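You operate a simulated robot arm through the tools that you are given. There is no shell and no other tool.

The job below is to be done with a simulated two-armed robot. You get a single attempt, and the scene is never put back.

Task
Raise the crate of copies and push it across onto the table.
Fine: switch the lift on first; the whole crate ends on the table; send the lift back down and switch it off after.

The check looks at the end state, three seconds after you hand in, the way a careful person would. Anything else that was tipped, shoved, dropped, spilled or broken makes it a failure.

Robot
Two 7-joint arms with two-finger grippers on one trunk that stands fixed in place. Base frame: the origin is at the foot of the trunk, x ahead of it, y to its left, z up. Readings come in m, degrees, newtons and seconds.
The left shoulder is at [0.05, 0.191, 1.117], the right one opposite. With the tool pointing down near the work surface each hand reaches from about 0.1 to 0.54 m from the base axis, measured 20 degrees to its own side. Payload 2.69 kg a hand.
The tool frame of a hand sits at the grasp point between the pads (the TCP): z along the fingers, y along the line on which they close. The tips reach 0.02 m beyond it. Largest opening 0.1 m; the body of the gripper starts 0.063 m behind the TCP.
Orientation is told as [roll, pitch, yaw] about the base's x, y, z axes, in that order, counted from this pose: with the fingers straight down and closing along the base's y, the tool's x points along the base's -x, its y along +y and its z along -z.

Tools
- The arms move only by the tool send_rows. It takes "left_commands", "right_commands" or both (then of equal length, played together; a hand with none holds still); each is a list of rows, each an object of numbers (a shift or turn left out is 0, a gripper value left out holds the last): "dx", "dy", "dz": the shift along the base's x, y, z in units of 30 mm (1.0 is 30 mm); "ax", "ay", "az": the turn, a rotation vector about the base's x, y, z in units of 6 degrees (1.0 is 6 degrees); "jaw": the closure in counts, from 0 (fully open) to 255 (shut). In form: [{"dx": .., "dy": .., "dz": .., "ax": .., "ay": .., "az": .., "jaw": ..}, ...]. A call has 1 to 20 rows; each row shifts and turns the commanded pose from where the row before left it. A call with a number of a shift or a turn outside -1 to 1 is refused whole. A row lasts 0.2 s, in which the tool goes at most 0.05 m and 8.6 degrees; a call with a longer step from one row to the next is refused whole, and so is a gripper value outside its range. Where a pose cannot be reached the arm comes as near as it can. A force on the tool above 60 N (or 10 N above the force at the start of the call, whichever is more), or a blocked arm, ends the call early, and 0.2 s more pass. Each finger travels about 0.153 m/s and halts on what it meets, pressing with about 25 N; the grip force reading is that of the motor and also rises with nothing between the fingers. The clock runs only during rows and for 0.2 s after the last one: add rows that do not move to give the fingers time. The reply holds the time, the measured pose of the TCP, the force on the tool along the base axes, the opening and the grip force, in the units named above and with some noise, with the torque about the TCP (base axes, N m) and any sound that the robot's microphone picked up.
- Cameras (640 x 400 px; columns grow to the right, rows downward): "scene" is now at [0.1203, -0.0356, 1.2897]; the picture's right is [-0.40, -0.92, 0.00], its down [-0.50, 0.21, -0.84] and it looks along [0.77, -0.33, -0.54] (base axes); focal length 214 px, centre (320, 200). "left" rides on the left gripper at [0.07, 0.019, -0.099] in its tool frame; the picture's right is [-0.26, 0.97, 0.00], its down [-0.75, -0.20, -0.63] and it looks along [-0.61, -0.16, 0.78] (tool axes); focal length 230 px, centre (320, 200). "right" rides on the right gripper at [0.07, -0.019, -0.099] in its tool frame; the picture's right is [0.26, 0.97, 0.00], its down [-0.75, 0.20, -0.63] and it looks along [-0.61, 0.16, 0.78] (tool axes); focal length 230 px, centre (320, 200). There is no depth. A picture from a camera that has moved, and an enlarged one, comes with that camera's place and axes in the base frame and with its lens.
- capture(camera): a new picture of that camera. No time passes.
- slide_trunk(by): slides the trunk up (or, below 0, down) by that many m; the arms and the scene camera ride with it, the base frame stays. It gives what a move gives, with no picture.
- turn_head(pan, tilt): turns the head with the scene camera to pan (to the left, within 80 degrees either way) and tilt (down, from -29 to 69), counted from straight ahead of the robot. It gives what a move gives.
- close_up(camera, box): a new picture of the part [left, top, right, bottom] of that camera's present view, enlarged. No time passes.
- close_job(): hands the job in; it is judged then, once.

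Places have to be worked out from the pictures, the camera data and where the tool is seen. Open the grippers and draw the arms clear of the work before you hand the job in, unless the task says otherwise.

The tools are called after "Call:" as name(argument=value, ...) on one line, values as JSON. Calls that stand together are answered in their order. send_rows: Moves the arms, as the interface text tells. Its arguments: {"type":"object","properties":{"left_commands":{"type":"array"},"right_commands":{"type":"array"}},"required":[]} The other tools are called the same way: slide_trunk (by) slides the trunk up or down; turn_head (pan, tilt) turns the head that bears the scene camera; capture (camera) takes a picture; close_up (camera, box) takes an enlarged picture of a part of a camera's view; close_job () hands the job in.

At the start:

```text
clock: 0.0
left_tcp_pos: [0.4444, -0.0022, 1.1685]
left_tcp_rot: [0.0, 0.0, 0.1]
left_force: [0.0, -0.4, -0.3]
left_ft_torque: [0.01, 0.0, 0.01]
left_finger_gap: 0.0999
left_grip_force: 0.0
right_tcp_pos: [0.2943, -0.3335, 1.2114]
right_tcp_rot: [0.0, 0.0, 0.0]
right_force: [-0.3, -0.2, -0.1]
right_ft_torque: [0.01, 0.0, 0.0]
right_finger_gap: 0.0997
right_grip_force: 0.1
trunk travel left (down, up): [-0.175, 0.148]
head pan, tilt: [-23.3, 32.8]
```

scene: 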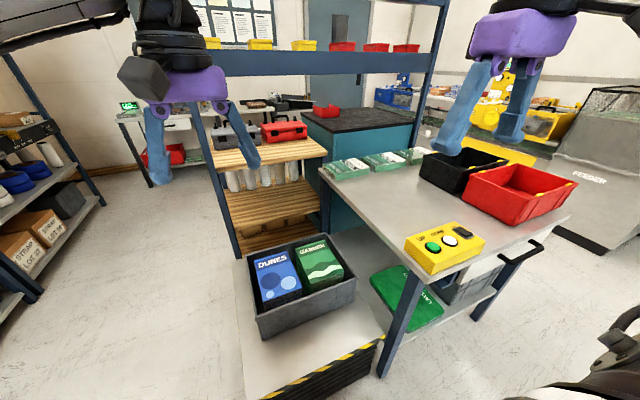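
right: 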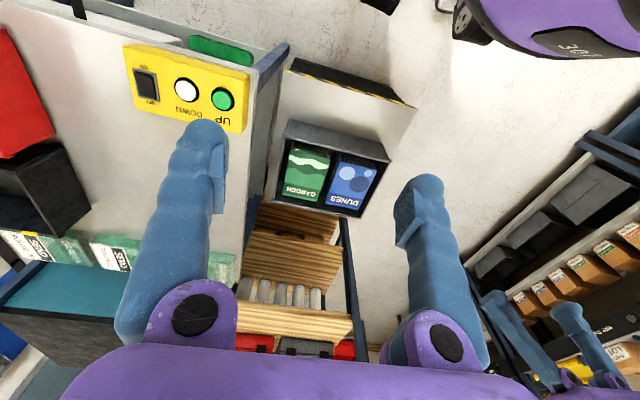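
left: 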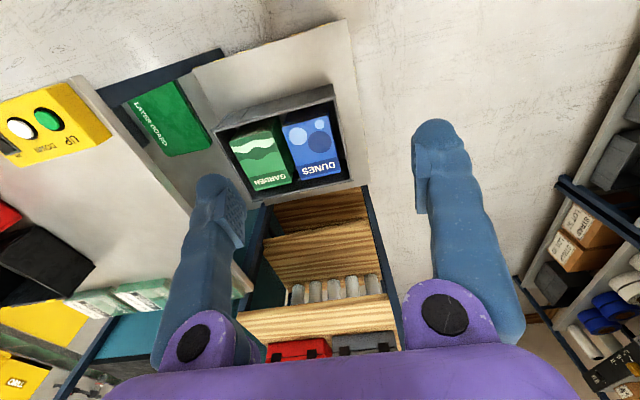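

I start by looking closer at the control box, the crate and the lift from the present camera places; nothing moves yet.

Call:
close_up(camera="scene", box=[380, 200, 520, 290])

Call:
close_up(camera="scene", box=[220, 220, 420, 400])

Call:
close_up(camera="right", box=[100, 20, 280, 140])

Call:
close_up(camera="scene", box=[310, 120, 600, 290])

```text
4.44 times, centred on (450, 245) of scene
camera zoom: at [0.1203, -0.0356, 1.2897], right [-0.4, -0.92, 0.0], down [-0.5, 0.21, -0.84], along [0.77, -0.33, -0.54], focal length 953 px, centre (-258, 0)
```

zoom: 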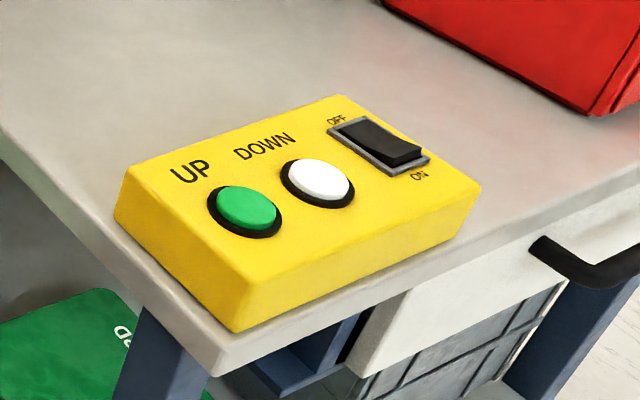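

```text
2.22 times, centred on (320, 310) of scene
camera zoom: at [0.1203, -0.0356, 1.2897], right [-0.4, -0.92, 0.0], down [-0.5, 0.21, -0.84], along [0.77, -0.33, -0.54], focal length 477 px, centre (320, -44)
```

zoom: 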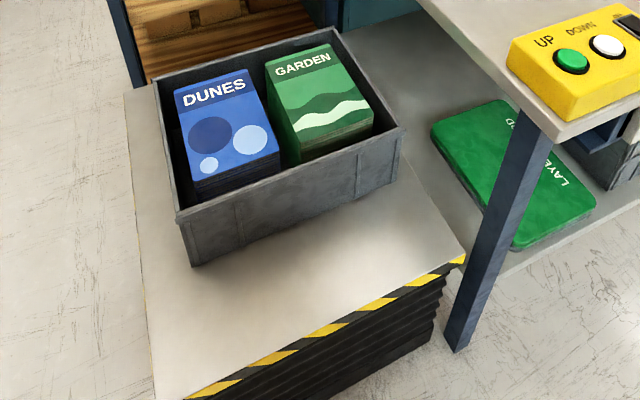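

```text
3.33 times, centred on (190, 80) of right
camera zoom: at [0.2259, -0.3528, 1.3099], right [-0.26, 0.97, 0.0], down [0.75, 0.2, 0.63], along [0.61, 0.16, -0.78], focal length 767 px, centre (753, 600)
```

zoom: 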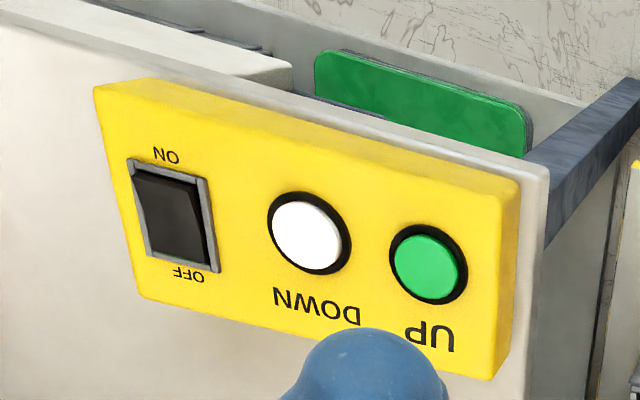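

```text
2.21 times, centred on (455, 205) of scene
camera zoom: at [0.1203, -0.0356, 1.2897], right [-0.4, -0.92, 0.0], down [-0.5, 0.21, -0.84], along [0.77, -0.33, -0.54], focal length 473 px, centre (22, 189)
```

zoom: 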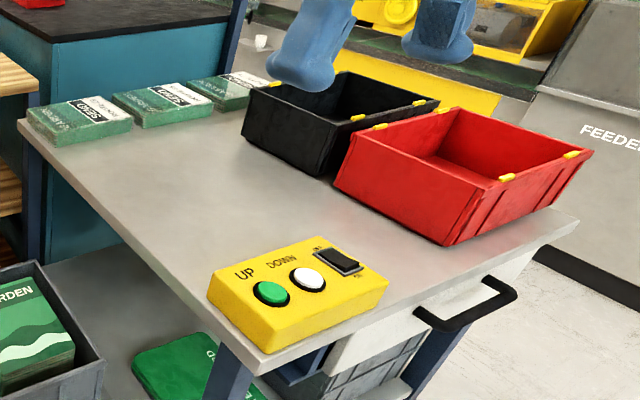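

The two views agree: the green UP button is near [0.392, -0.497, 0.857], white DOWN near [0.397, -0.565, 0.851] and the rocker near [0.405, -0.635, 0.85], with its ON end towards the robot. Next I look at the crate and table in the left and right cameras to place them.

Call:
close_up(camera="left", box=[190, 20, 390, 220])

Call:
close_up(camera="left", box=[0, 60, 260, 320])

Call:
close_up(camera="right", box=[230, 40, 430, 240])

Call:
close_up(camera="right", box=[0, 0, 280, 300])

```text
2.00 times, centred on (290, 120) of left
camera zoom: at [0.3755, 0.0141, 1.2671], right [0.26, 0.97, 0.0], down [0.75, -0.2, 0.63], along [0.61, -0.16, -0.78], focal length 460 px, centre (380, 360)
```

zoom: 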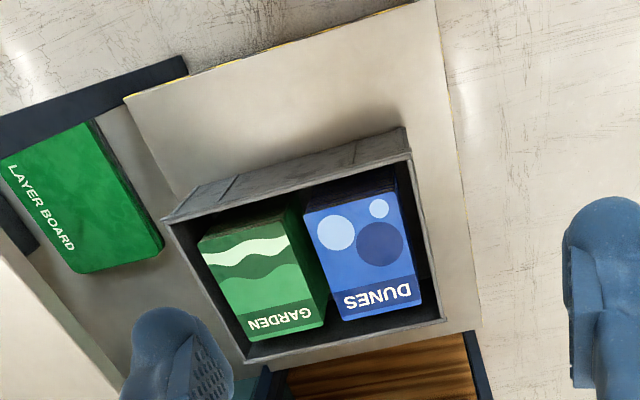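

```text
1.54 times, centred on (130, 190) of left
camera zoom: at [0.3755, 0.0141, 1.2671], right [0.26, 0.97, 0.0], down [0.75, -0.2, 0.63], along [0.61, -0.16, -0.78], focal length 354 px, centre (612, 215)
```

zoom: 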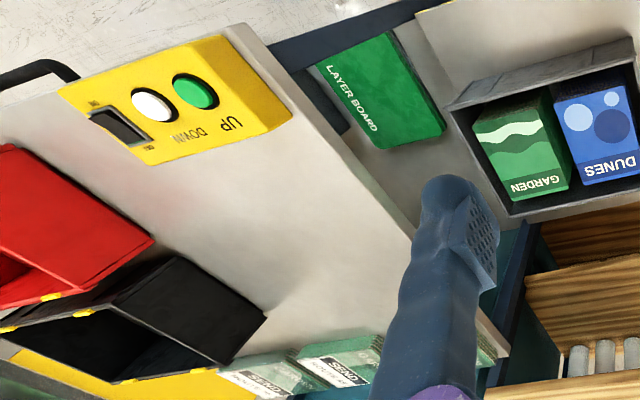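

```text
2.00 times, centred on (330, 140) of right
camera zoom: at [0.2259, -0.3528, 1.3099], right [-0.26, 0.97, 0.0], down [0.75, 0.2, 0.63], along [0.61, 0.16, -0.78], focal length 460 px, centre (300, 320)
```

zoom: 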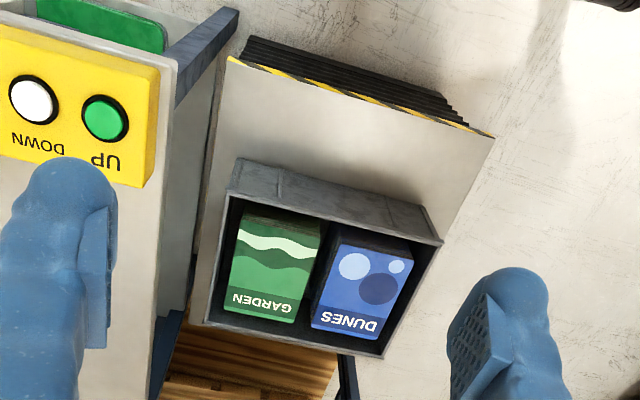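

```text
1.33 times, centred on (140, 150) of right
camera zoom: at [0.2259, -0.3528, 1.3099], right [-0.26, 0.97, 0.0], down [0.75, 0.2, 0.63], along [0.61, 0.16, -0.78], focal length 307 px, centre (560, 267)
```

zoom: 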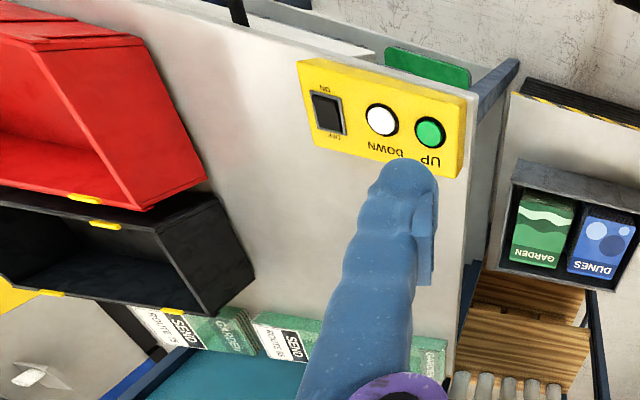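

Triangulated: table top about z 0.80 (edge facing the lift at y about -0.44), crate rim z 0.565 spanning x 0.566–0.864, y -0.39–0.008, platform near z 0.40. I first move the left hand out to the left, and bring the right hand, fingers shut and tilted outward, above the rocker switch.

Call:
send_rows(left_commands=[{"dx": -0.3, "dy": 0.9, "dz": 0.2}, {"dx": -0.3, "dy": 0.9, "dz": 0.2}, {"dx": -0.3, "dy": 0.9, "dz": 0.2}, {"dx": -0.3, "dy": 0.9, "dz": 0.2}, {"dx": -0.3, "dy": 0.9, "dz": 0.2}, {"dx": -0.3, "dy": 0.9, "dz": 0.2}, {"dx": -0.3, "dy": 0.9, "dz": 0.2}, {"dx": -0.3, "dy": 0.9, "dz": 0.2}, {"dx": -0.3, "dy": 0.9, "dz": 0.2}, {"dx": -0.3, "dy": 0.9, "dz": 0.2}, {}, {}], right_commands=[{"dx": 0.245, "dy": -0.8, "dz": -0.58, "ax": -0.388, "ay": -0.314, "jaw": 255}, {"dx": 0.245, "dy": -0.8, "dz": -0.58, "ax": -0.388, "ay": -0.314}, {"dx": 0.245, "dy": -0.8, "dz": -0.58, "ax": -0.388, "ay": -0.314}, {"dx": 0.245, "dy": -0.8, "dz": -0.58, "ax": -0.388, "ay": -0.314}, {"dx": 0.245, "dy": -0.8, "dz": -0.58, "ax": -0.388, "ay": -0.314}, {"dx": 0.245, "dy": -0.8, "dz": -0.58, "ax": -0.388, "ay": -0.314}, {"dx": 0.245, "dy": -0.8, "dz": -0.58, "ax": -0.388, "ay": -0.314}, {"dx": 0.245, "dy": -0.8, "dz": -0.58, "ax": -0.388, "ay": -0.314}, {"dx": 0.245, "dy": -0.8, "dz": -0.58, "ax": -0.388, "ay": -0.314}, {"dx": 0.245, "dy": -0.8, "dz": -0.58, "ax": -0.388, "ay": -0.314}, {"dx": 0.245, "dy": -0.8, "dz": -0.58, "ax": -0.388, "ay": -0.314}, {"dx": 0.245, "dy": -0.8, "dz": -0.58, "ax": -0.388, "ay": -0.314}])

```text
clock: 2.6
left_tcp_pos: [0.3549, 0.2675, 1.2283]
left_tcp_rot: [0.0, 0.0, 0.1]
left_force: [0.2, 0.1, -0.1]
left_ft_torque: [-0.03, 0.0, 0.0]
left_finger_gap: 0.1
left_grip_force: 0.1
right_tcp_pos: [0.3813, -0.6213, 1.0042]
right_tcp_rot: [-29.4, -21.7, 5.8]
right_force: [0.5, 0.6, 0.2]
right_ft_torque: [0.01, 0.02, 0.0]
right_finger_gap: 0.0
right_grip_force: 24.7
trunk travel left (down, up): [-0.175, 0.148]
head pan, tilt: [-23.3, 32.8]
```

Both arms arrived as commanded. I look at the fingertip against the switch from the scene and right cameras.

Call:
capture(camera="scene")

Call:
capture(camera="right")

Call:
capture(camera="left")

```text
taken
camera scene: at [0.1204, -0.0357, 1.2897], right [-0.4, -0.92, 0.0], down [-0.5, 0.21, -0.84], along [0.77, -0.33, -0.54], focal length 214 px, centre (320, 200)
```

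scene: 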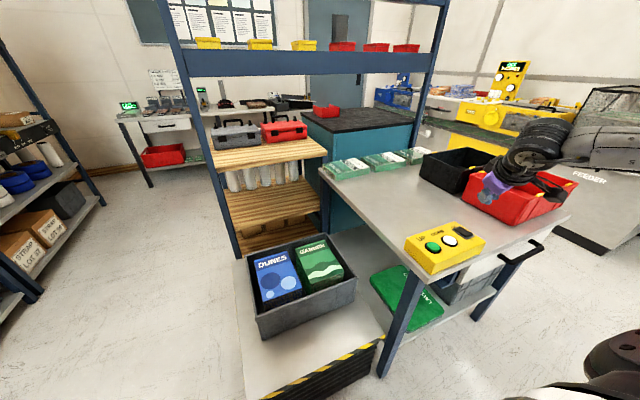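

```text
taken
camera right: at [0.2806, -0.5991, 1.0654], right [-0.15, 0.83, -0.54], down [0.48, 0.54, 0.69], along [0.86, -0.15, -0.48], focal length 230 px, centre (320, 200)
```

right: 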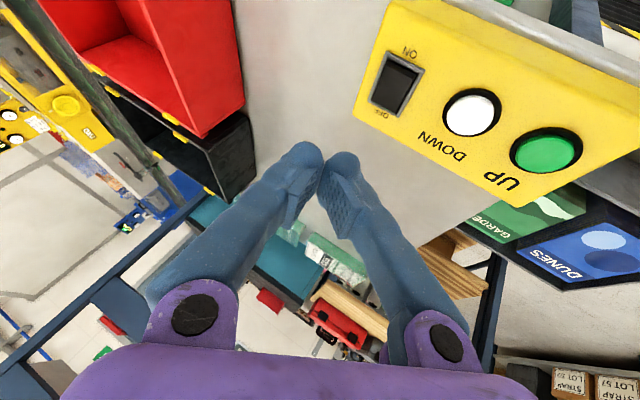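

```text
taken
camera left: at [0.2847, 0.285, 1.3268], right [0.26, 0.97, 0.0], down [0.75, -0.2, 0.63], along [0.61, -0.16, -0.78], focal length 230 px, centre (320, 200)
```

left: 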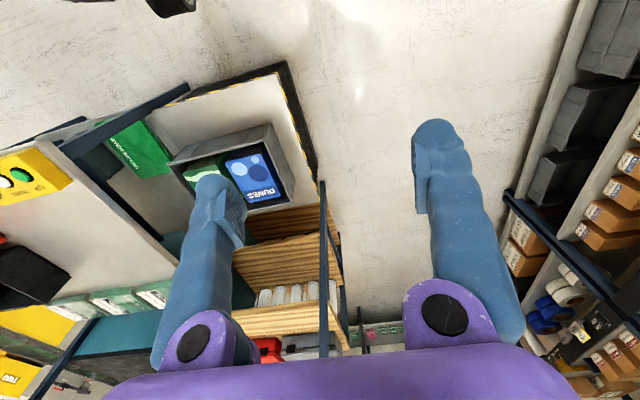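

The view from here agrees with the earlier rocker position (about [0.402, -0.631]). I enlarge the rocker to find its raised end exactly.

Call:
close_up(camera="right", box=[340, 0, 500, 130])

Call:
close_up(camera="scene", box=[400, 210, 500, 280])

```text
3.08 times, centred on (420, 65) of right
camera zoom: at [0.2806, -0.5991, 1.0654], right [-0.15, 0.83, -0.54], down [0.48, 0.54, 0.69], along [0.86, -0.15, -0.48], focal length 708 px, centre (12, 615)
```

zoom: 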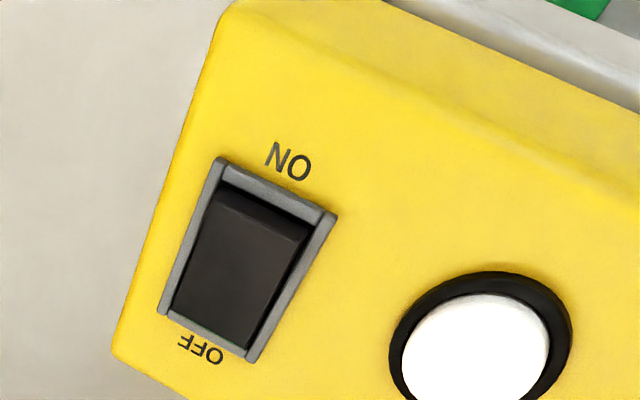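

```text
5.71 times, centred on (450, 245) of scene
camera zoom: at [0.1204, -0.0357, 1.2897], right [-0.4, -0.92, 0.0], down [-0.5, 0.21, -0.84], along [0.77, -0.33, -0.54], focal length 1226 px, centre (-423, -57)
```

zoom: 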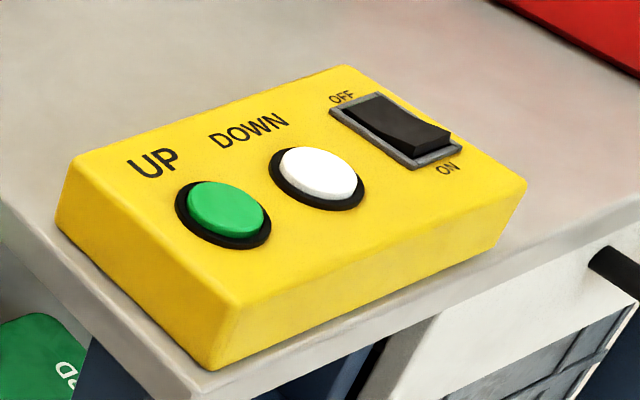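

The ON end (nearer the robot, around [0.394, -0.632]) stands raised, so the lift is off now. I line the closed fingertips up over that end and come down to just above it.

Call:
send_rows(right_commands=[{"dx": 0.076, "dy": -0.06, "dz": -0.667}, {"dx": 0.076, "dy": -0.06, "dz": -0.667}, {"dx": 0.076, "dy": -0.06, "dz": -0.667}, {"dx": 0.076, "dy": -0.06, "dz": -0.667}, {"dx": 0.076, "dy": -0.06, "dz": -0.667}, {}])

Call:
close_up(camera="scene", box=[400, 200, 500, 270])

Call:
close_up(camera="right", box=[220, 0, 480, 190])

```text
clock: 4.0
left_tcp_pos: [0.3538, 0.2676, 1.2284]
left_tcp_rot: [0.0, -0.1, 0.1]
left_force: [-0.2, -0.7, -0.3]
left_ft_torque: [-0.01, 0.0, -0.02]
left_finger_gap: 0.1001
left_grip_force: 0.1
right_tcp_pos: [0.3948, -0.6315, 0.9015]
right_tcp_rot: [-29.4, -21.7, 5.8]
right_force: [-0.3, -0.8, -0.2]
right_ft_torque: [-0.02, -0.01, 0.0]
right_finger_gap: 0.0
right_grip_force: 24.7
trunk travel left (down, up): [-0.175, 0.148]
head pan, tilt: [-23.3, 32.8]
```

```text
5.71 times, centred on (450, 235) of scene
camera zoom: at [0.1203, -0.0354, 1.2897], right [-0.4, -0.92, 0.0], down [-0.5, 0.21, -0.84], along [0.77, -0.33, -0.54], focal length 1226 px, centre (-423, 0)
```

zoom: 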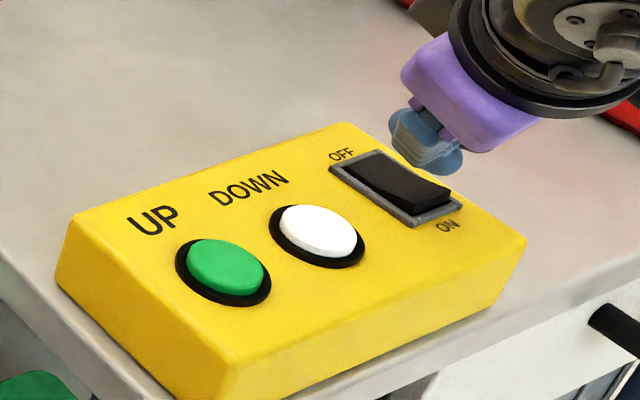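

```text
2.11 times, centred on (350, 95) of right
camera zoom: at [0.2926, -0.6093, 0.9645], right [-0.15, 0.83, -0.54], down [0.48, 0.54, 0.69], along [0.86, -0.15, -0.48], focal length 484 px, centre (257, 421)
```

zoom: 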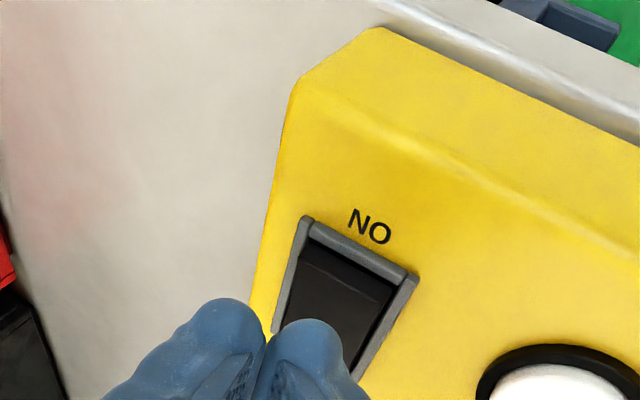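

The tips hover about 2 cm over the rocker, slightly beyond the ON end. I shift 5 mm toward the robot and come down in small steps, watching the force.

Call:
send_rows(right_commands=[{"dx": -0.167, "dz": -0.15}, {"dz": -0.15}, {"dz": -0.15}, {"dz": -0.15}, {}])

Call:
close_up(camera="scene", box=[430, 205, 500, 255])

```text
clock: 5.2
left_tcp_pos: [0.3542, 0.268, 1.2277]
left_tcp_rot: [-0.1, 0.0, 0.0]
left_force: [0.4, -0.1, -0.8]
left_ft_torque: [0.04, -0.01, -0.01]
left_finger_gap: 0.0998
left_grip_force: 0.1
right_tcp_pos: [0.3886, -0.6298, 0.8839]
right_tcp_rot: [-29.4, -21.6, 5.9]
right_force: [-0.1, -0.2, 0.2]
right_ft_torque: [0.03, 0.01, 0.02]
right_finger_gap: 0.0
right_grip_force: 25.0
trunk travel left (down, up): [-0.175, 0.148]
head pan, tilt: [-23.3, 32.8]
```

```text
8.00 times, centred on (465, 230) of scene
camera zoom: at [0.1203, -0.0356, 1.2897], right [-0.4, -0.92, 0.0], down [-0.5, 0.21, -0.84], along [0.77, -0.33, -0.54], focal length 1716 px, centre (-840, -40)
```

zoom: 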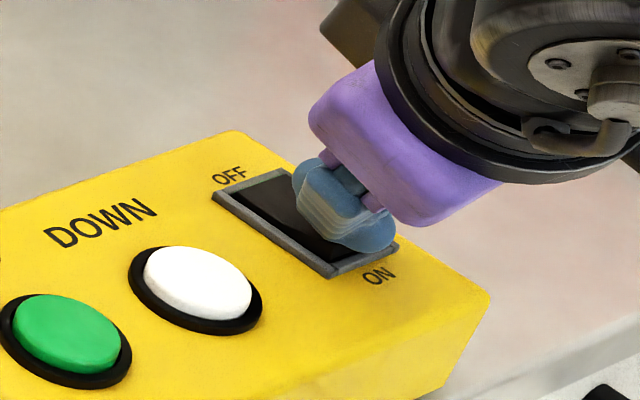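

No contact force yet at TCP z 0.884; the tips are right over the ON end. I keep pressing down in 3 mm steps.

Call:
send_rows(right_commands=[{"dz": -0.1}, {"dz": -0.1}, {}])

Call:
close_up(camera="scene", box=[430, 205, 500, 255])

```text
clock: 6.0
left_tcp_pos: [0.3546, 0.2679, 1.2281]
left_tcp_rot: [-0.1, -0.1, 0.1]
left_force: [-0.1, -0.5, 0.3]
left_ft_torque: [-0.01, -0.01, -0.01]
left_finger_gap: 0.1001
left_grip_force: 0.2
right_tcp_pos: [0.3877, -0.6313, 0.8792]
right_tcp_rot: [-29.4, -21.6, 5.8]
right_force: [0.8, -0.7, -0.3]
right_ft_torque: [-0.02, 0.0, 0.01]
right_finger_gap: 0.0002
right_grip_force: 24.7
trunk travel left (down, up): [-0.175, 0.148]
head pan, tilt: [-23.3, 32.8]
```

```text
8.00 times, centred on (465, 230) of scene
camera zoom: at [0.1203, -0.0356, 1.2897], right [-0.4, -0.92, 0.0], down [-0.5, 0.21, -0.84], along [0.77, -0.33, -0.54], focal length 1716 px, centre (-840, -40)
```

zoom: 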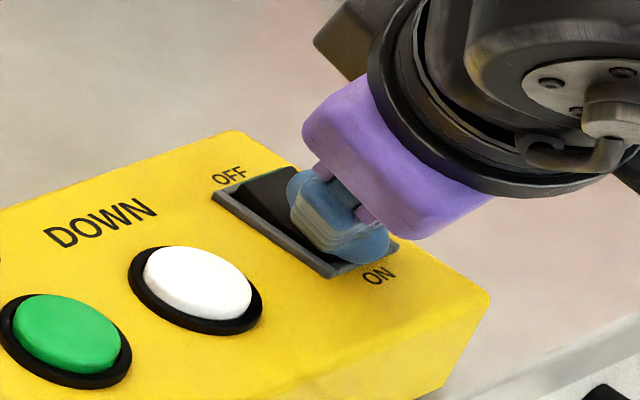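

Still free of contact at z 0.879. Another few small steps down.

Call:
send_rows(right_commands=[{"dz": -0.1}, {"dz": -0.1}, {}])

Call:
close_up(camera="scene", box=[430, 205, 500, 255])

```text
clock: 6.8
left_tcp_pos: [0.3534, 0.269, 1.2288]
left_tcp_rot: [-0.1, -0.1, 0.1]
left_force: [-0.3, -0.2, 0.0]
left_ft_torque: [-0.01, 0.0, 0.01]
left_finger_gap: 0.1001
left_grip_force: 0.0
right_tcp_pos: [0.3878, -0.6304, 0.8757]
right_tcp_rot: [-29.7, -21.8, 5.8]
right_force: [-0.7, 0.4, 14.5]
right_ft_torque: [0.02, 0.01, -0.02]
right_finger_gap: 0.0001
right_grip_force: 25.0
trunk travel left (down, up): [-0.175, 0.148]
head pan, tilt: [-23.3, 32.8]
```

```text
8.00 times, centred on (465, 230) of scene
camera zoom: at [0.1193, -0.0342, 1.29], right [-0.4, -0.92, 0.0], down [-0.5, 0.21, -0.84], along [0.77, -0.33, -0.54], focal length 1716 px, centre (-840, -40)
```

zoom: 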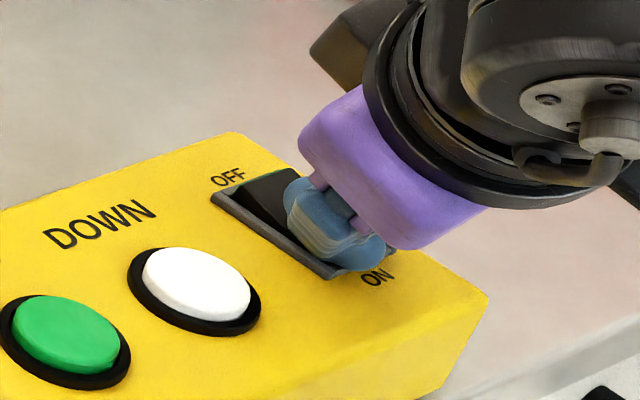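

Contact now at 14.5 N and the OFF end seems to be rising. I press a little more to make sure it seats, then lift off and look.

Call:
send_rows(right_commands=[{"dz": -0.1}, {}])

Call:
close_up(camera="scene", box=[430, 205, 500, 255])

```text
clock: 7.4
left_tcp_pos: [0.352, 0.2702, 1.2271]
left_tcp_rot: [-0.2, -0.1, 0.1]
left_force: [-0.6, 0.3, 0.3]
left_ft_torque: [0.01, -0.05, 0.0]
left_finger_gap: 0.0999
left_grip_force: 0.0
right_tcp_pos: [0.3885, -0.6317, 0.8755]
right_tcp_rot: [-30.0, -22.0, 6.0]
right_force: [-1.1, -2.8, 32.5]
right_ft_torque: [-0.03, 0.1, -0.03]
right_finger_gap: 0.0001
right_grip_force: 25.2
trunk travel left (down, up): [-0.175, 0.148]
head pan, tilt: [-23.3, 32.8]
```

```text
8.00 times, centred on (465, 230) of scene
camera zoom: at [0.1182, -0.0325, 1.2904], right [-0.4, -0.92, 0.0], down [-0.5, 0.21, -0.84], along [0.77, -0.33, -0.54], focal length 1716 px, centre (-840, -40)
```

zoom: 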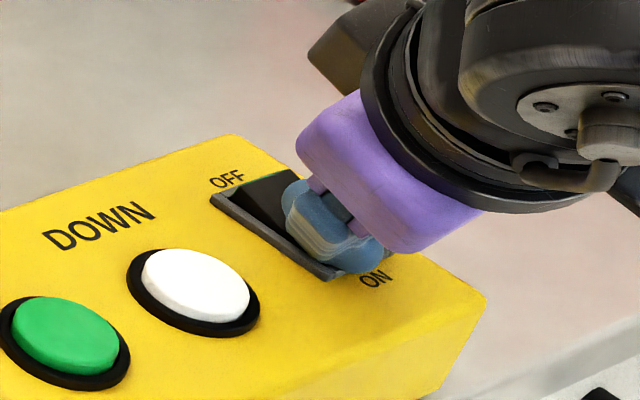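

Force went to 32 N with no further travel, so it's at its stop. I raise the hand and look at the rocker.

Call:
send_rows(right_commands=[{"dz": 0.5}, {"dz": 1.0}, {"dz": 1.0}, {}])

Call:
close_up(camera="scene", box=[400, 200, 500, 270])

Call:
close_up(camera="right", box=[300, 0, 500, 150])

```text
clock: 8.4
left_tcp_pos: [0.3564, 0.2675, 1.2276]
left_tcp_rot: [0.0, 0.1, 0.1]
left_force: [-0.4, -0.6, 0.3]
left_ft_torque: [0.0, 0.02, -0.03]
left_finger_gap: 0.0999
left_grip_force: 0.0
right_tcp_pos: [0.3889, -0.6292, 0.9456]
right_tcp_rot: [-29.3, -21.7, 5.8]
right_force: [0.4, 0.0, 0.7]
right_ft_torque: [-0.01, -0.01, 0.01]
right_finger_gap: 0.0
right_grip_force: 25.0
trunk travel left (down, up): [-0.175, 0.148]
head pan, tilt: [-23.3, 32.8]
```

```text
5.71 times, centred on (450, 235) of scene
camera zoom: at [0.1204, -0.0358, 1.2896], right [-0.4, -0.92, 0.0], down [-0.5, 0.21, -0.84], along [0.77, -0.33, -0.54], focal length 1226 px, centre (-423, 0)
```

zoom: 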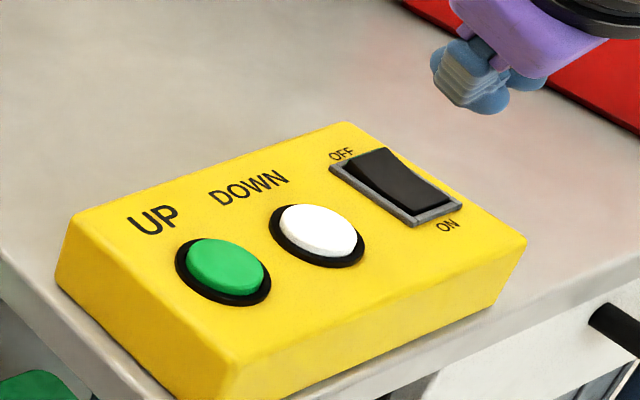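

```text
2.67 times, centred on (400, 75) of right
camera zoom: at [0.2864, -0.6082, 1.0083], right [-0.15, 0.83, -0.54], down [0.48, 0.53, 0.7], along [0.86, -0.15, -0.48], focal length 614 px, centre (107, 533)
```

zoom: 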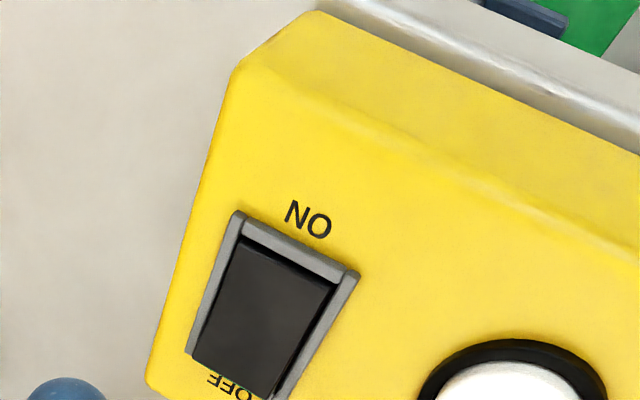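

The rocker now sits with its OFF end raised: the lift is switched on. I move the tips over to the green UP button, staying high, then down to a couple of centimetres above it.

Call:
send_rows(right_commands=[{"dy": 0.893, "dx": 0.015}, {"dy": 0.893, "dx": 0.015}, {"dy": 0.893, "dx": 0.015}, {"dy": 0.893, "dx": 0.015}, {"dy": 0.893, "dx": 0.015}, {"dz": -0.7}, {"dz": -0.7}, {}])

Call:
close_up(camera="scene", box=[390, 200, 490, 270])

Call:
close_up(camera="right", box=[220, 0, 480, 190])

```text
clock: 10.2
left_tcp_pos: [0.3543, 0.2671, 1.2282]
left_tcp_rot: [0.0, 0.0, 0.2]
left_force: [0.1, 1.1, 0.2]
left_ft_torque: [0.0, 0.01, 0.02]
left_finger_gap: 0.1002
left_grip_force: 0.0
right_tcp_pos: [0.3915, -0.4963, 0.9025]
right_tcp_rot: [-29.4, -21.6, 5.8]
right_force: [0.1, 0.3, 0.2]
right_ft_torque: [0.0, -0.04, 0.0]
right_finger_gap: 0.0002
right_grip_force: 24.6
trunk travel left (down, up): [-0.175, 0.148]
head pan, tilt: [-23.3, 32.8]
```

```text
5.71 times, centred on (440, 235) of scene
camera zoom: at [0.1202, -0.0355, 1.2897], right [-0.4, -0.92, 0.0], down [-0.5, 0.21, -0.84], along [0.77, -0.33, -0.54], focal length 1226 px, centre (-366, 0)
```

zoom: 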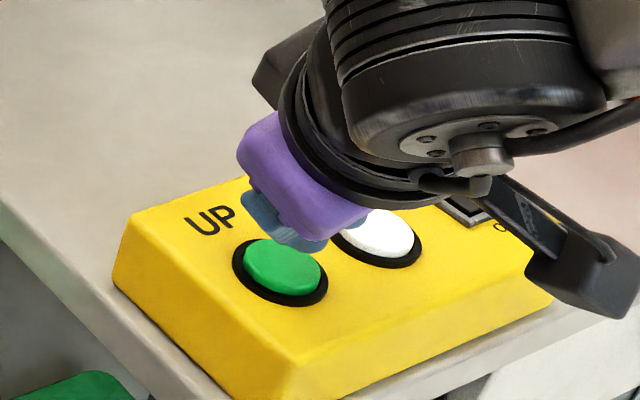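

```text
2.11 times, centred on (350, 95) of right
camera zoom: at [0.29, -0.4746, 0.9653], right [-0.15, 0.83, -0.54], down [0.48, 0.53, 0.7], along [0.86, -0.15, -0.48], focal length 484 px, centre (257, 421)
```

zoom: 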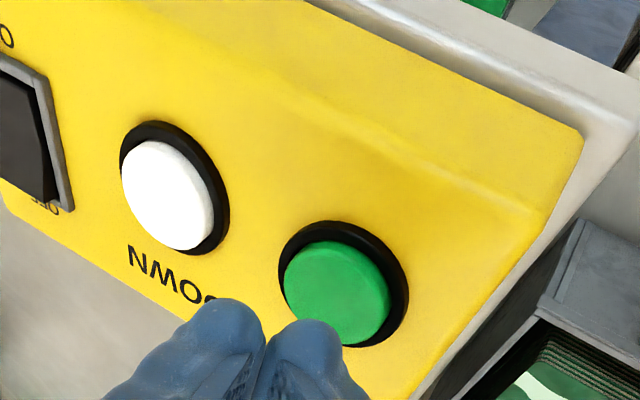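

Tips are aligned over the green button (its centre now measured at [0.393, -0.498]). I press down in small steps and listen.

Call:
send_rows(right_commands=[{"dz": -0.4}, {"dz": -0.2}, {"dz": -0.1}, {"dz": -0.1}, {}])

Call:
capture(camera="scene")

```text
clock: 11.4
left_tcp_pos: [0.3541, 0.2674, 1.2283]
left_tcp_rot: [-0.2, 0.1, 0.2]
left_force: [-0.6, -0.3, -0.5]
left_ft_torque: [0.03, 0.0, -0.02]
left_finger_gap: 0.1
left_grip_force: 0.0
right_tcp_pos: [0.391, -0.4971, 0.8779]
right_tcp_rot: [-29.5, -21.6, 5.8]
right_force: [-0.3, -0.2, 1.4]
right_ft_torque: [0.01, -0.03, -0.01]
right_finger_gap: 0.0002
right_grip_force: 24.8
trunk travel left (down, up): [-0.175, 0.148]
head pan, tilt: [-23.3, 32.8]
```

```text
taken
camera scene: at [0.1203, -0.0356, 1.2897], right [-0.4, -0.92, 0.0], down [-0.5, 0.21, -0.84], along [0.77, -0.33, -0.54], focal length 214 px, centre (320, 200)
```

scene: 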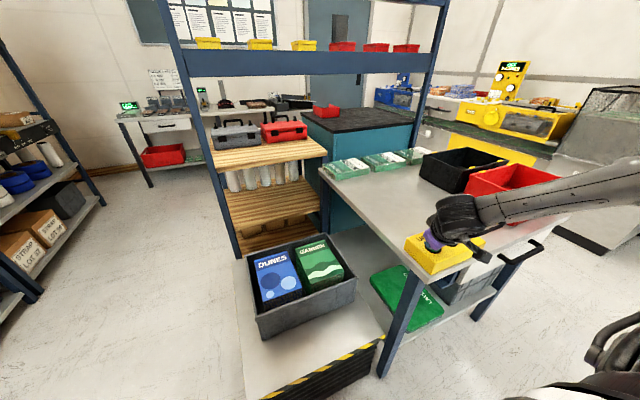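

Contact is just beginning (1.4 N) and the lift hasn't moved. I press a few millimetres further.

Call:
send_rows(right_commands=[{"dz": -0.1}, {"dz": -0.1}, {}])

Call:
capture(camera="scene")

```text
clock: 12.2
left_tcp_pos: [0.3543, 0.268, 1.2278]
left_tcp_rot: [-0.1, -0.2, 0.0]
left_force: [0.0, -0.6, 0.9]
left_ft_torque: [0.0, 0.01, -0.01]
left_finger_gap: 0.0999
left_grip_force: 0.1
right_tcp_pos: [0.3911, -0.4967, 0.8739]
right_tcp_rot: [-29.6, -21.7, 5.8]
right_force: [-1.8, -0.2, 10.6]
right_ft_torque: [0.01, 0.07, -0.04]
right_finger_gap: 0.0
right_grip_force: 24.7
trunk travel left (down, up): [-0.175, 0.148]
head pan, tilt: [-23.3, 32.8]
heard: click
```

```text
taken
camera scene: at [0.1194, -0.0347, 1.29], right [-0.4, -0.92, 0.0], down [-0.5, 0.21, -0.84], along [0.77, -0.33, -0.54], focal length 214 px, centre (320, 200)
```

scene: 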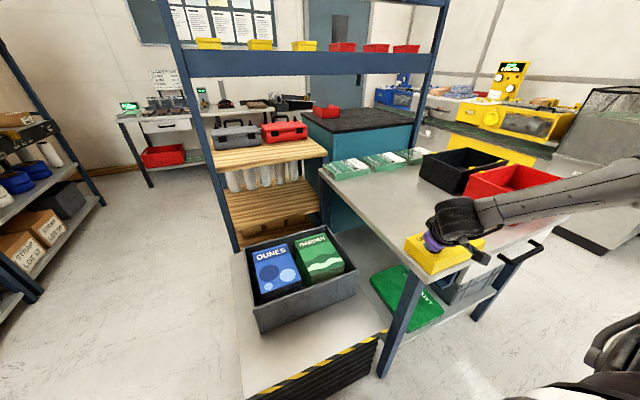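

A click was heard and the crate has begun to rise. I keep holding the button and watch.

Call:
send_rows(right_commands=[{}, {}, {}, {}])

Call:
capture(camera="scene")

```text
clock: 13.2
left_tcp_pos: [0.3538, 0.2686, 1.2286]
left_tcp_rot: [-0.1, -0.1, 0.0]
left_force: [0.3, 0.0, 1.0]
left_ft_torque: [0.02, 0.02, 0.01]
left_finger_gap: 0.0999
left_grip_force: 0.0
right_tcp_pos: [0.3915, -0.4963, 0.8744]
right_tcp_rot: [-29.6, -21.7, 5.7]
right_force: [1.9, -3.1, 14.4]
right_ft_torque: [-0.06, 0.03, 0.0]
right_finger_gap: 0.0
right_grip_force: 25.1
trunk travel left (down, up): [-0.175, 0.148]
head pan, tilt: [-23.3, 32.8]
```

```text
taken
camera scene: at [0.1195, -0.0346, 1.2899], right [-0.4, -0.92, 0.0], down [-0.5, 0.21, -0.84], along [0.77, -0.33, -0.54], focal length 214 px, centre (320, 200)
```

scene: 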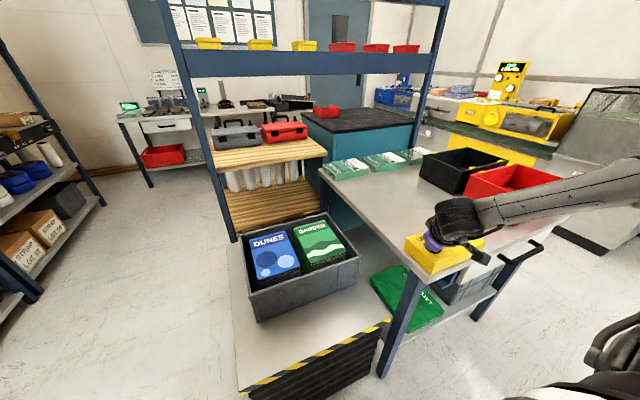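

The lift is rising steadily while held. I keep holding for a bit more and check again.

Call:
send_rows(right_commands=[{}, {}, {}, {}, {}, {}, {}, {}])

Call:
capture(camera="scene")

```text
clock: 15.0
left_tcp_pos: [0.3532, 0.269, 1.2277]
left_tcp_rot: [-0.1, -0.1, 0.2]
left_force: [0.4, -0.7, -0.2]
left_ft_torque: [-0.02, -0.03, -0.02]
left_finger_gap: 0.1
left_grip_force: 0.2
right_tcp_pos: [0.3904, -0.496, 0.8735]
right_tcp_rot: [-29.5, -21.7, 5.7]
right_force: [4.5, -3.5, 18.7]
right_ft_torque: [-0.07, -0.05, 0.03]
right_finger_gap: 0.0
right_grip_force: 24.9
trunk travel left (down, up): [-0.175, 0.148]
head pan, tilt: [-23.3, 32.8]
```

```text
taken
camera scene: at [0.1196, -0.0345, 1.2899], right [-0.4, -0.92, 0.0], down [-0.5, 0.21, -0.84], along [0.77, -0.33, -0.54], focal length 214 px, centre (320, 200)
```

scene: 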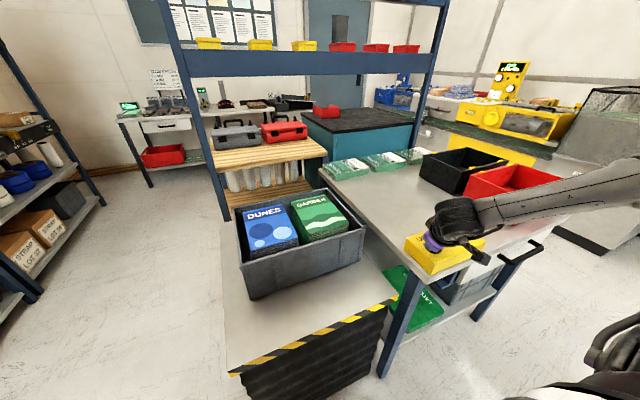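

Still rising; the platform is perhaps 20 cm below the table top. I continue to hold in shorter stages.

Call:
send_rows(right_commands=[{}, {}, {}, {}, {}])

Call:
capture(camera="scene")

```text
clock: 16.2
left_tcp_pos: [0.3534, 0.2688, 1.228]
left_tcp_rot: [-0.2, -0.1, 0.2]
left_force: [0.2, 0.0, 0.1]
left_ft_torque: [-0.02, -0.03, 0.03]
left_finger_gap: 0.0999
left_grip_force: 0.1
right_tcp_pos: [0.39, -0.4969, 0.8739]
right_tcp_rot: [-29.6, -21.7, 5.9]
right_force: [3.5, -3.3, 19.3]
right_ft_torque: [-0.07, 0.0, 0.01]
right_finger_gap: 0.0001
right_grip_force: 25.2
trunk travel left (down, up): [-0.175, 0.148]
head pan, tilt: [-23.3, 32.8]
```

```text
taken
camera scene: at [0.1195, -0.0344, 1.2899], right [-0.4, -0.92, 0.0], down [-0.5, 0.21, -0.84], along [0.77, -0.33, -0.54], focal length 214 px, centre (320, 200)
```

scene: 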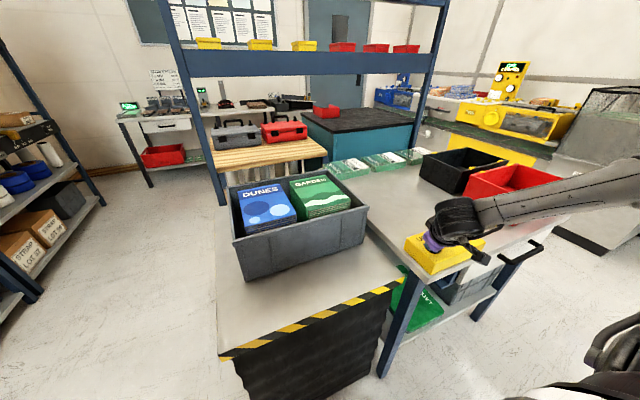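

By the platform's corner I estimate its top at z about 0.735, rising near 0.08 m/s. I hold only briefly now and check.

Call:
send_rows(right_commands=[{}])

Call:
capture(camera="scene")

Call:
capture(camera="left")

```text
clock: 16.6
left_tcp_pos: [0.354, 0.2685, 1.2274]
left_tcp_rot: [0.0, 0.0, 0.1]
left_force: [-0.2, 1.0, 1.1]
left_ft_torque: [-0.01, 0.01, 0.0]
left_finger_gap: 0.1
left_grip_force: 0.1
right_tcp_pos: [0.3905, -0.4949, 0.8724]
right_tcp_rot: [-29.6, -21.7, 5.9]
right_force: [3.9, -3.8, 19.3]
right_ft_torque: [-0.02, -0.03, -0.02]
right_finger_gap: 0.0
right_grip_force: 25.0
trunk travel left (down, up): [-0.175, 0.148]
head pan, tilt: [-23.3, 32.8]
```

```text
taken
camera scene: at [0.1195, -0.0344, 1.2899], right [-0.4, -0.92, 0.0], down [-0.5, 0.21, -0.84], along [0.77, -0.33, -0.54], focal length 214 px, centre (320, 200)
```

scene: 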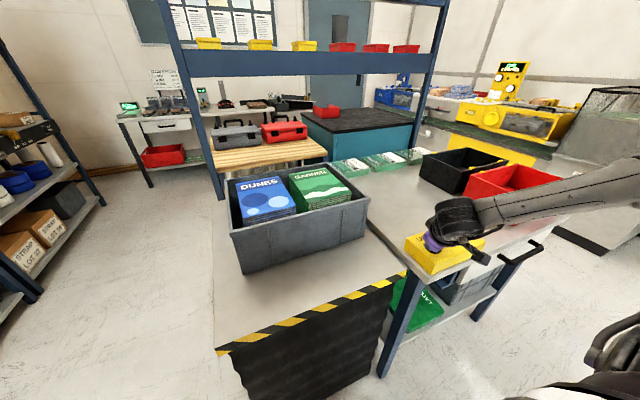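

```text
taken
camera left: at [0.2839, 0.2862, 1.3267], right [0.26, 0.97, 0.0], down [0.75, -0.2, 0.63], along [0.61, -0.16, -0.78], focal length 230 px, centre (320, 200)
```

left: 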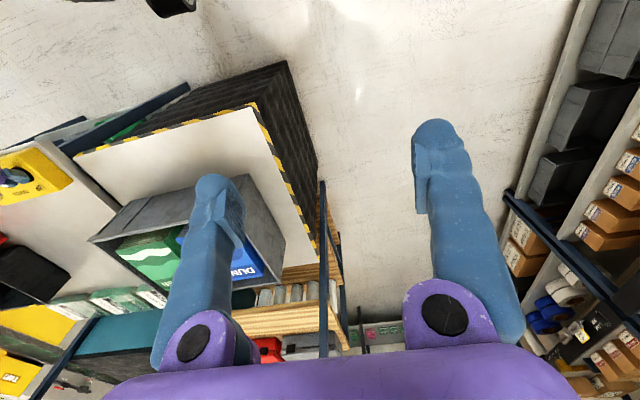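

Call:
close_up(camera="scene", box=[300, 180, 460, 300])

```text
3.33 times, centred on (380, 240) of scene
camera zoom: at [0.1195, -0.0344, 1.2899], right [-0.4, -0.92, 0.0], down [-0.5, 0.21, -0.84], along [0.77, -0.33, -0.54], focal length 715 px, centre (120, 67)
```

zoom: 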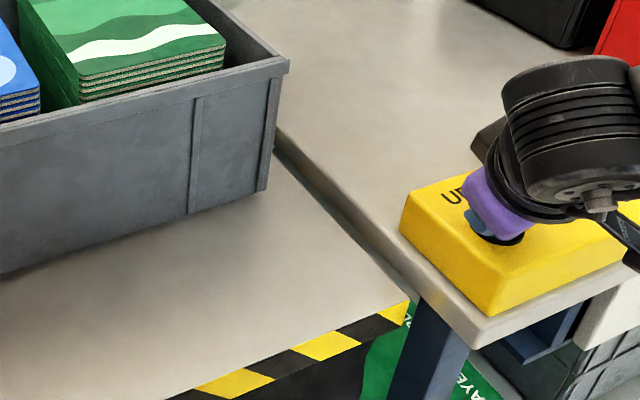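

The platform still sits about 2–3 cm below the table top. One more shortest hold (0.4 s) should bring it about level, then I check.

Call:
send_rows(right_commands=[{}])

Call:
close_up(camera="scene", box=[300, 180, 460, 300])

```text
clock: 17.0
left_tcp_pos: [0.3541, 0.2693, 1.2282]
left_tcp_rot: [-0.2, -0.1, 0.1]
left_force: [0.0, -1.1, -0.3]
left_ft_torque: [-0.01, 0.03, 0.01]
left_finger_gap: 0.0998
left_grip_force: 0.2
right_tcp_pos: [0.3898, -0.496, 0.8742]
right_tcp_rot: [-29.5, -21.8, 5.8]
right_force: [3.5, -3.6, 19.4]
right_ft_torque: [-0.02, 0.0, -0.01]
right_finger_gap: 0.0001
right_grip_force: 25.0
trunk travel left (down, up): [-0.175, 0.148]
head pan, tilt: [-23.3, 32.8]
```

```text
3.33 times, centred on (380, 240) of scene
camera zoom: at [0.1195, -0.0343, 1.2899], right [-0.4, -0.92, 0.0], down [-0.5, 0.21, -0.84], along [0.77, -0.33, -0.54], focal length 715 px, centre (120, 67)
```

zoom: 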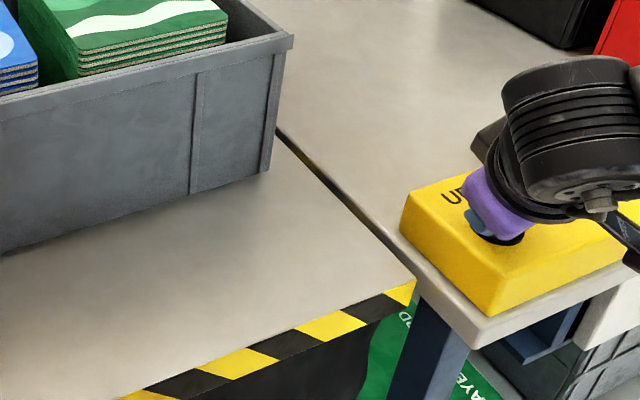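

The platform now looks nearly flush with the table. I enlarge the seam to see which is higher.

Call:
close_up(camera="scene", box=[360, 200, 430, 260])

Call:
close_up(camera="left", box=[40, 100, 200, 260])

Call:
capture(camera="right")

```text
6.67 times, centred on (395, 230) of scene
camera zoom: at [0.1195, -0.0343, 1.2899], right [-0.4, -0.92, 0.0], down [-0.5, 0.21, -0.84], along [0.77, -0.33, -0.54], focal length 1430 px, centre (-180, 0)
```

zoom: 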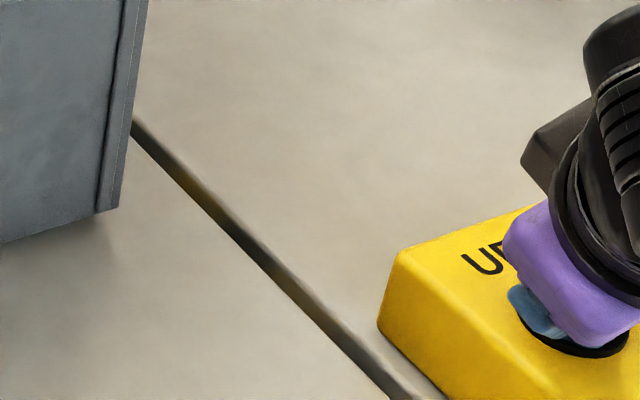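

```text
2.50 times, centred on (120, 180) of left
camera zoom: at [0.2839, 0.2862, 1.3267], right [0.26, 0.97, 0.0], down [0.75, -0.2, 0.63], along [0.61, -0.16, -0.78], focal length 575 px, centre (820, 250)
```

zoom: 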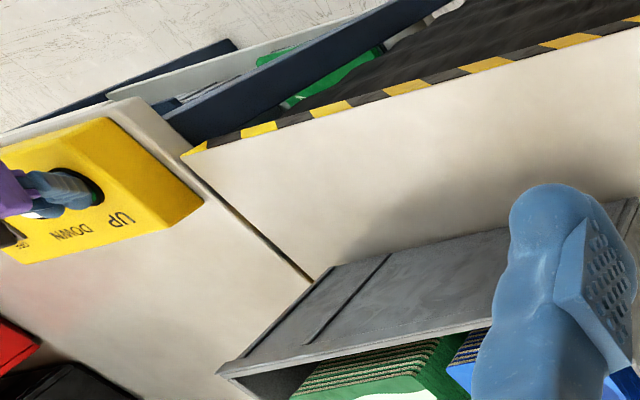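

```text
taken
camera right: at [0.2887, -0.474, 0.9357], right [-0.15, 0.83, -0.54], down [0.48, 0.54, 0.69], along [0.86, -0.15, -0.48], focal length 230 px, centre (320, 200)
```

right: 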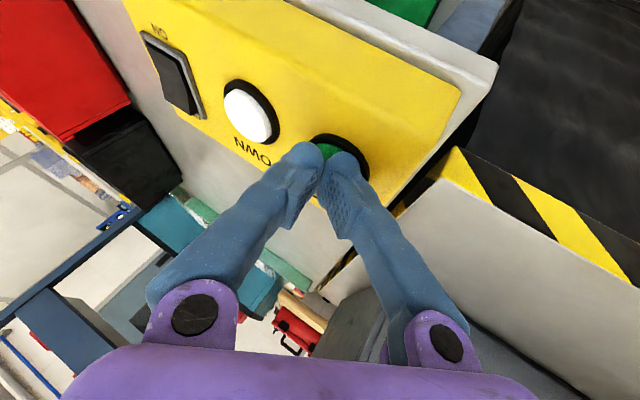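

It is close to flush. I hold one more minimum step to find out whether the lift has reached its end stop.

Call:
send_rows(right_commands=[{}])

Call:
close_up(camera="scene", box=[300, 180, 460, 300])

Call:
close_up(camera="scene", box=[360, 200, 430, 260])

```text
clock: 17.4
left_tcp_pos: [0.3537, 0.2687, 1.2274]
left_tcp_rot: [-0.1, 0.0, 0.0]
left_force: [0.4, 0.2, -0.9]
left_ft_torque: [0.03, 0.02, 0.02]
left_finger_gap: 0.0999
left_grip_force: 0.0
right_tcp_pos: [0.3894, -0.496, 0.8741]
right_tcp_rot: [-29.5, -21.8, 5.7]
right_force: [3.4, -2.0, 19.8]
right_ft_torque: [-0.04, -0.01, 0.02]
right_finger_gap: 0.0
right_grip_force: 25.5
trunk travel left (down, up): [-0.175, 0.148]
head pan, tilt: [-23.3, 32.8]
```

```text
3.33 times, centred on (380, 240) of scene
camera zoom: at [0.1194, -0.0343, 1.2899], right [-0.4, -0.92, 0.0], down [-0.5, 0.21, -0.84], along [0.77, -0.33, -0.54], focal length 715 px, centre (120, 67)
```

zoom: 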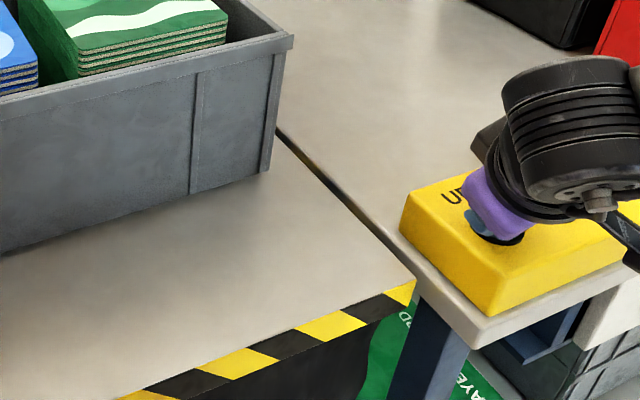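

```text
6.67 times, centred on (395, 230) of scene
camera zoom: at [0.1194, -0.0343, 1.2899], right [-0.4, -0.92, 0.0], down [-0.5, 0.21, -0.84], along [0.77, -0.33, -0.54], focal length 1430 px, centre (-180, 0)
```

zoom: 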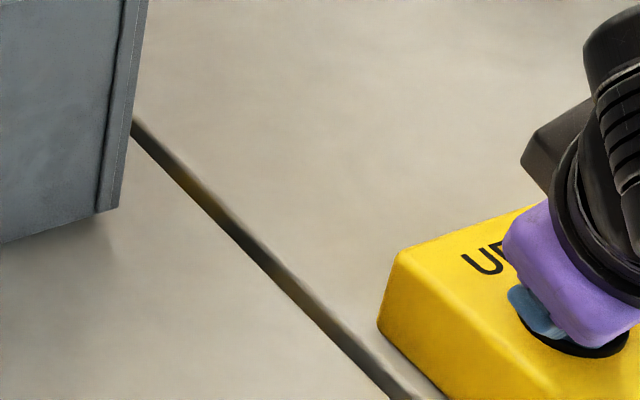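

The picture is unchanged, so the lift has reached its top stop, level with the table. I lift the hand off the button and check the lift stays up.

Call:
send_rows(right_commands=[{"dz": 0.5}, {"dz": 1.0}, {"dz": 1.0}, {"dz": 1.0, "dx": -0.5}, {"dz": 1.0, "dx": -1.0}, {"dz": 1.0, "dx": -1.0}, {"dz": 1.0, "dx": -1.0}, {}])

Call:
capture(camera="scene")

Call:
capture(camera="right")

```text
clock: 19.2
left_tcp_pos: [0.3557, 0.2667, 1.227]
left_tcp_rot: [0.0, 0.0, 0.1]
left_force: [0.0, 0.5, -0.2]
left_ft_torque: [0.01, -0.03, -0.01]
left_finger_gap: 0.0999
left_grip_force: 0.1
right_tcp_pos: [0.285, -0.4968, 1.0667]
right_tcp_rot: [-29.4, -21.5, 5.8]
right_force: [1.0, 0.5, 0.4]
right_ft_torque: [-0.04, 0.04, 0.02]
right_finger_gap: 0.0001
right_grip_force: 24.7
trunk travel left (down, up): [-0.175, 0.148]
head pan, tilt: [-23.3, 32.8]
```

```text
taken
camera scene: at [0.1208, -0.0357, 1.2896], right [-0.4, -0.92, 0.0], down [-0.5, 0.21, -0.84], along [0.77, -0.33, -0.54], focal length 214 px, centre (320, 200)
```

scene: 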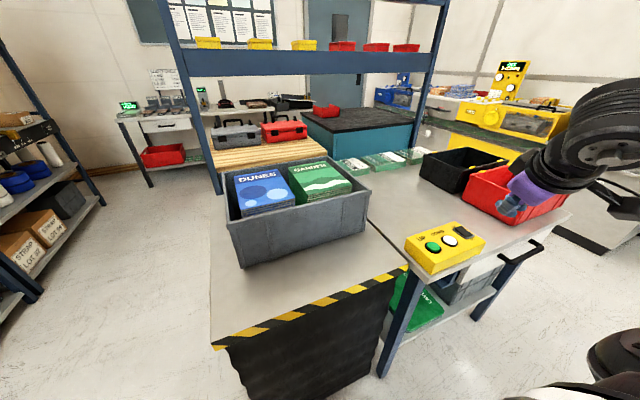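

```text
taken
camera right: at [0.1838, -0.4758, 1.1299], right [-0.15, 0.83, -0.54], down [0.48, 0.53, 0.69], along [0.86, -0.15, -0.48], focal length 230 px, centre (320, 200)
```

right: 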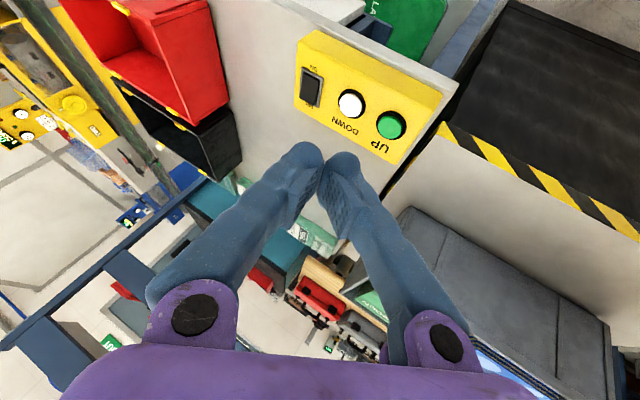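

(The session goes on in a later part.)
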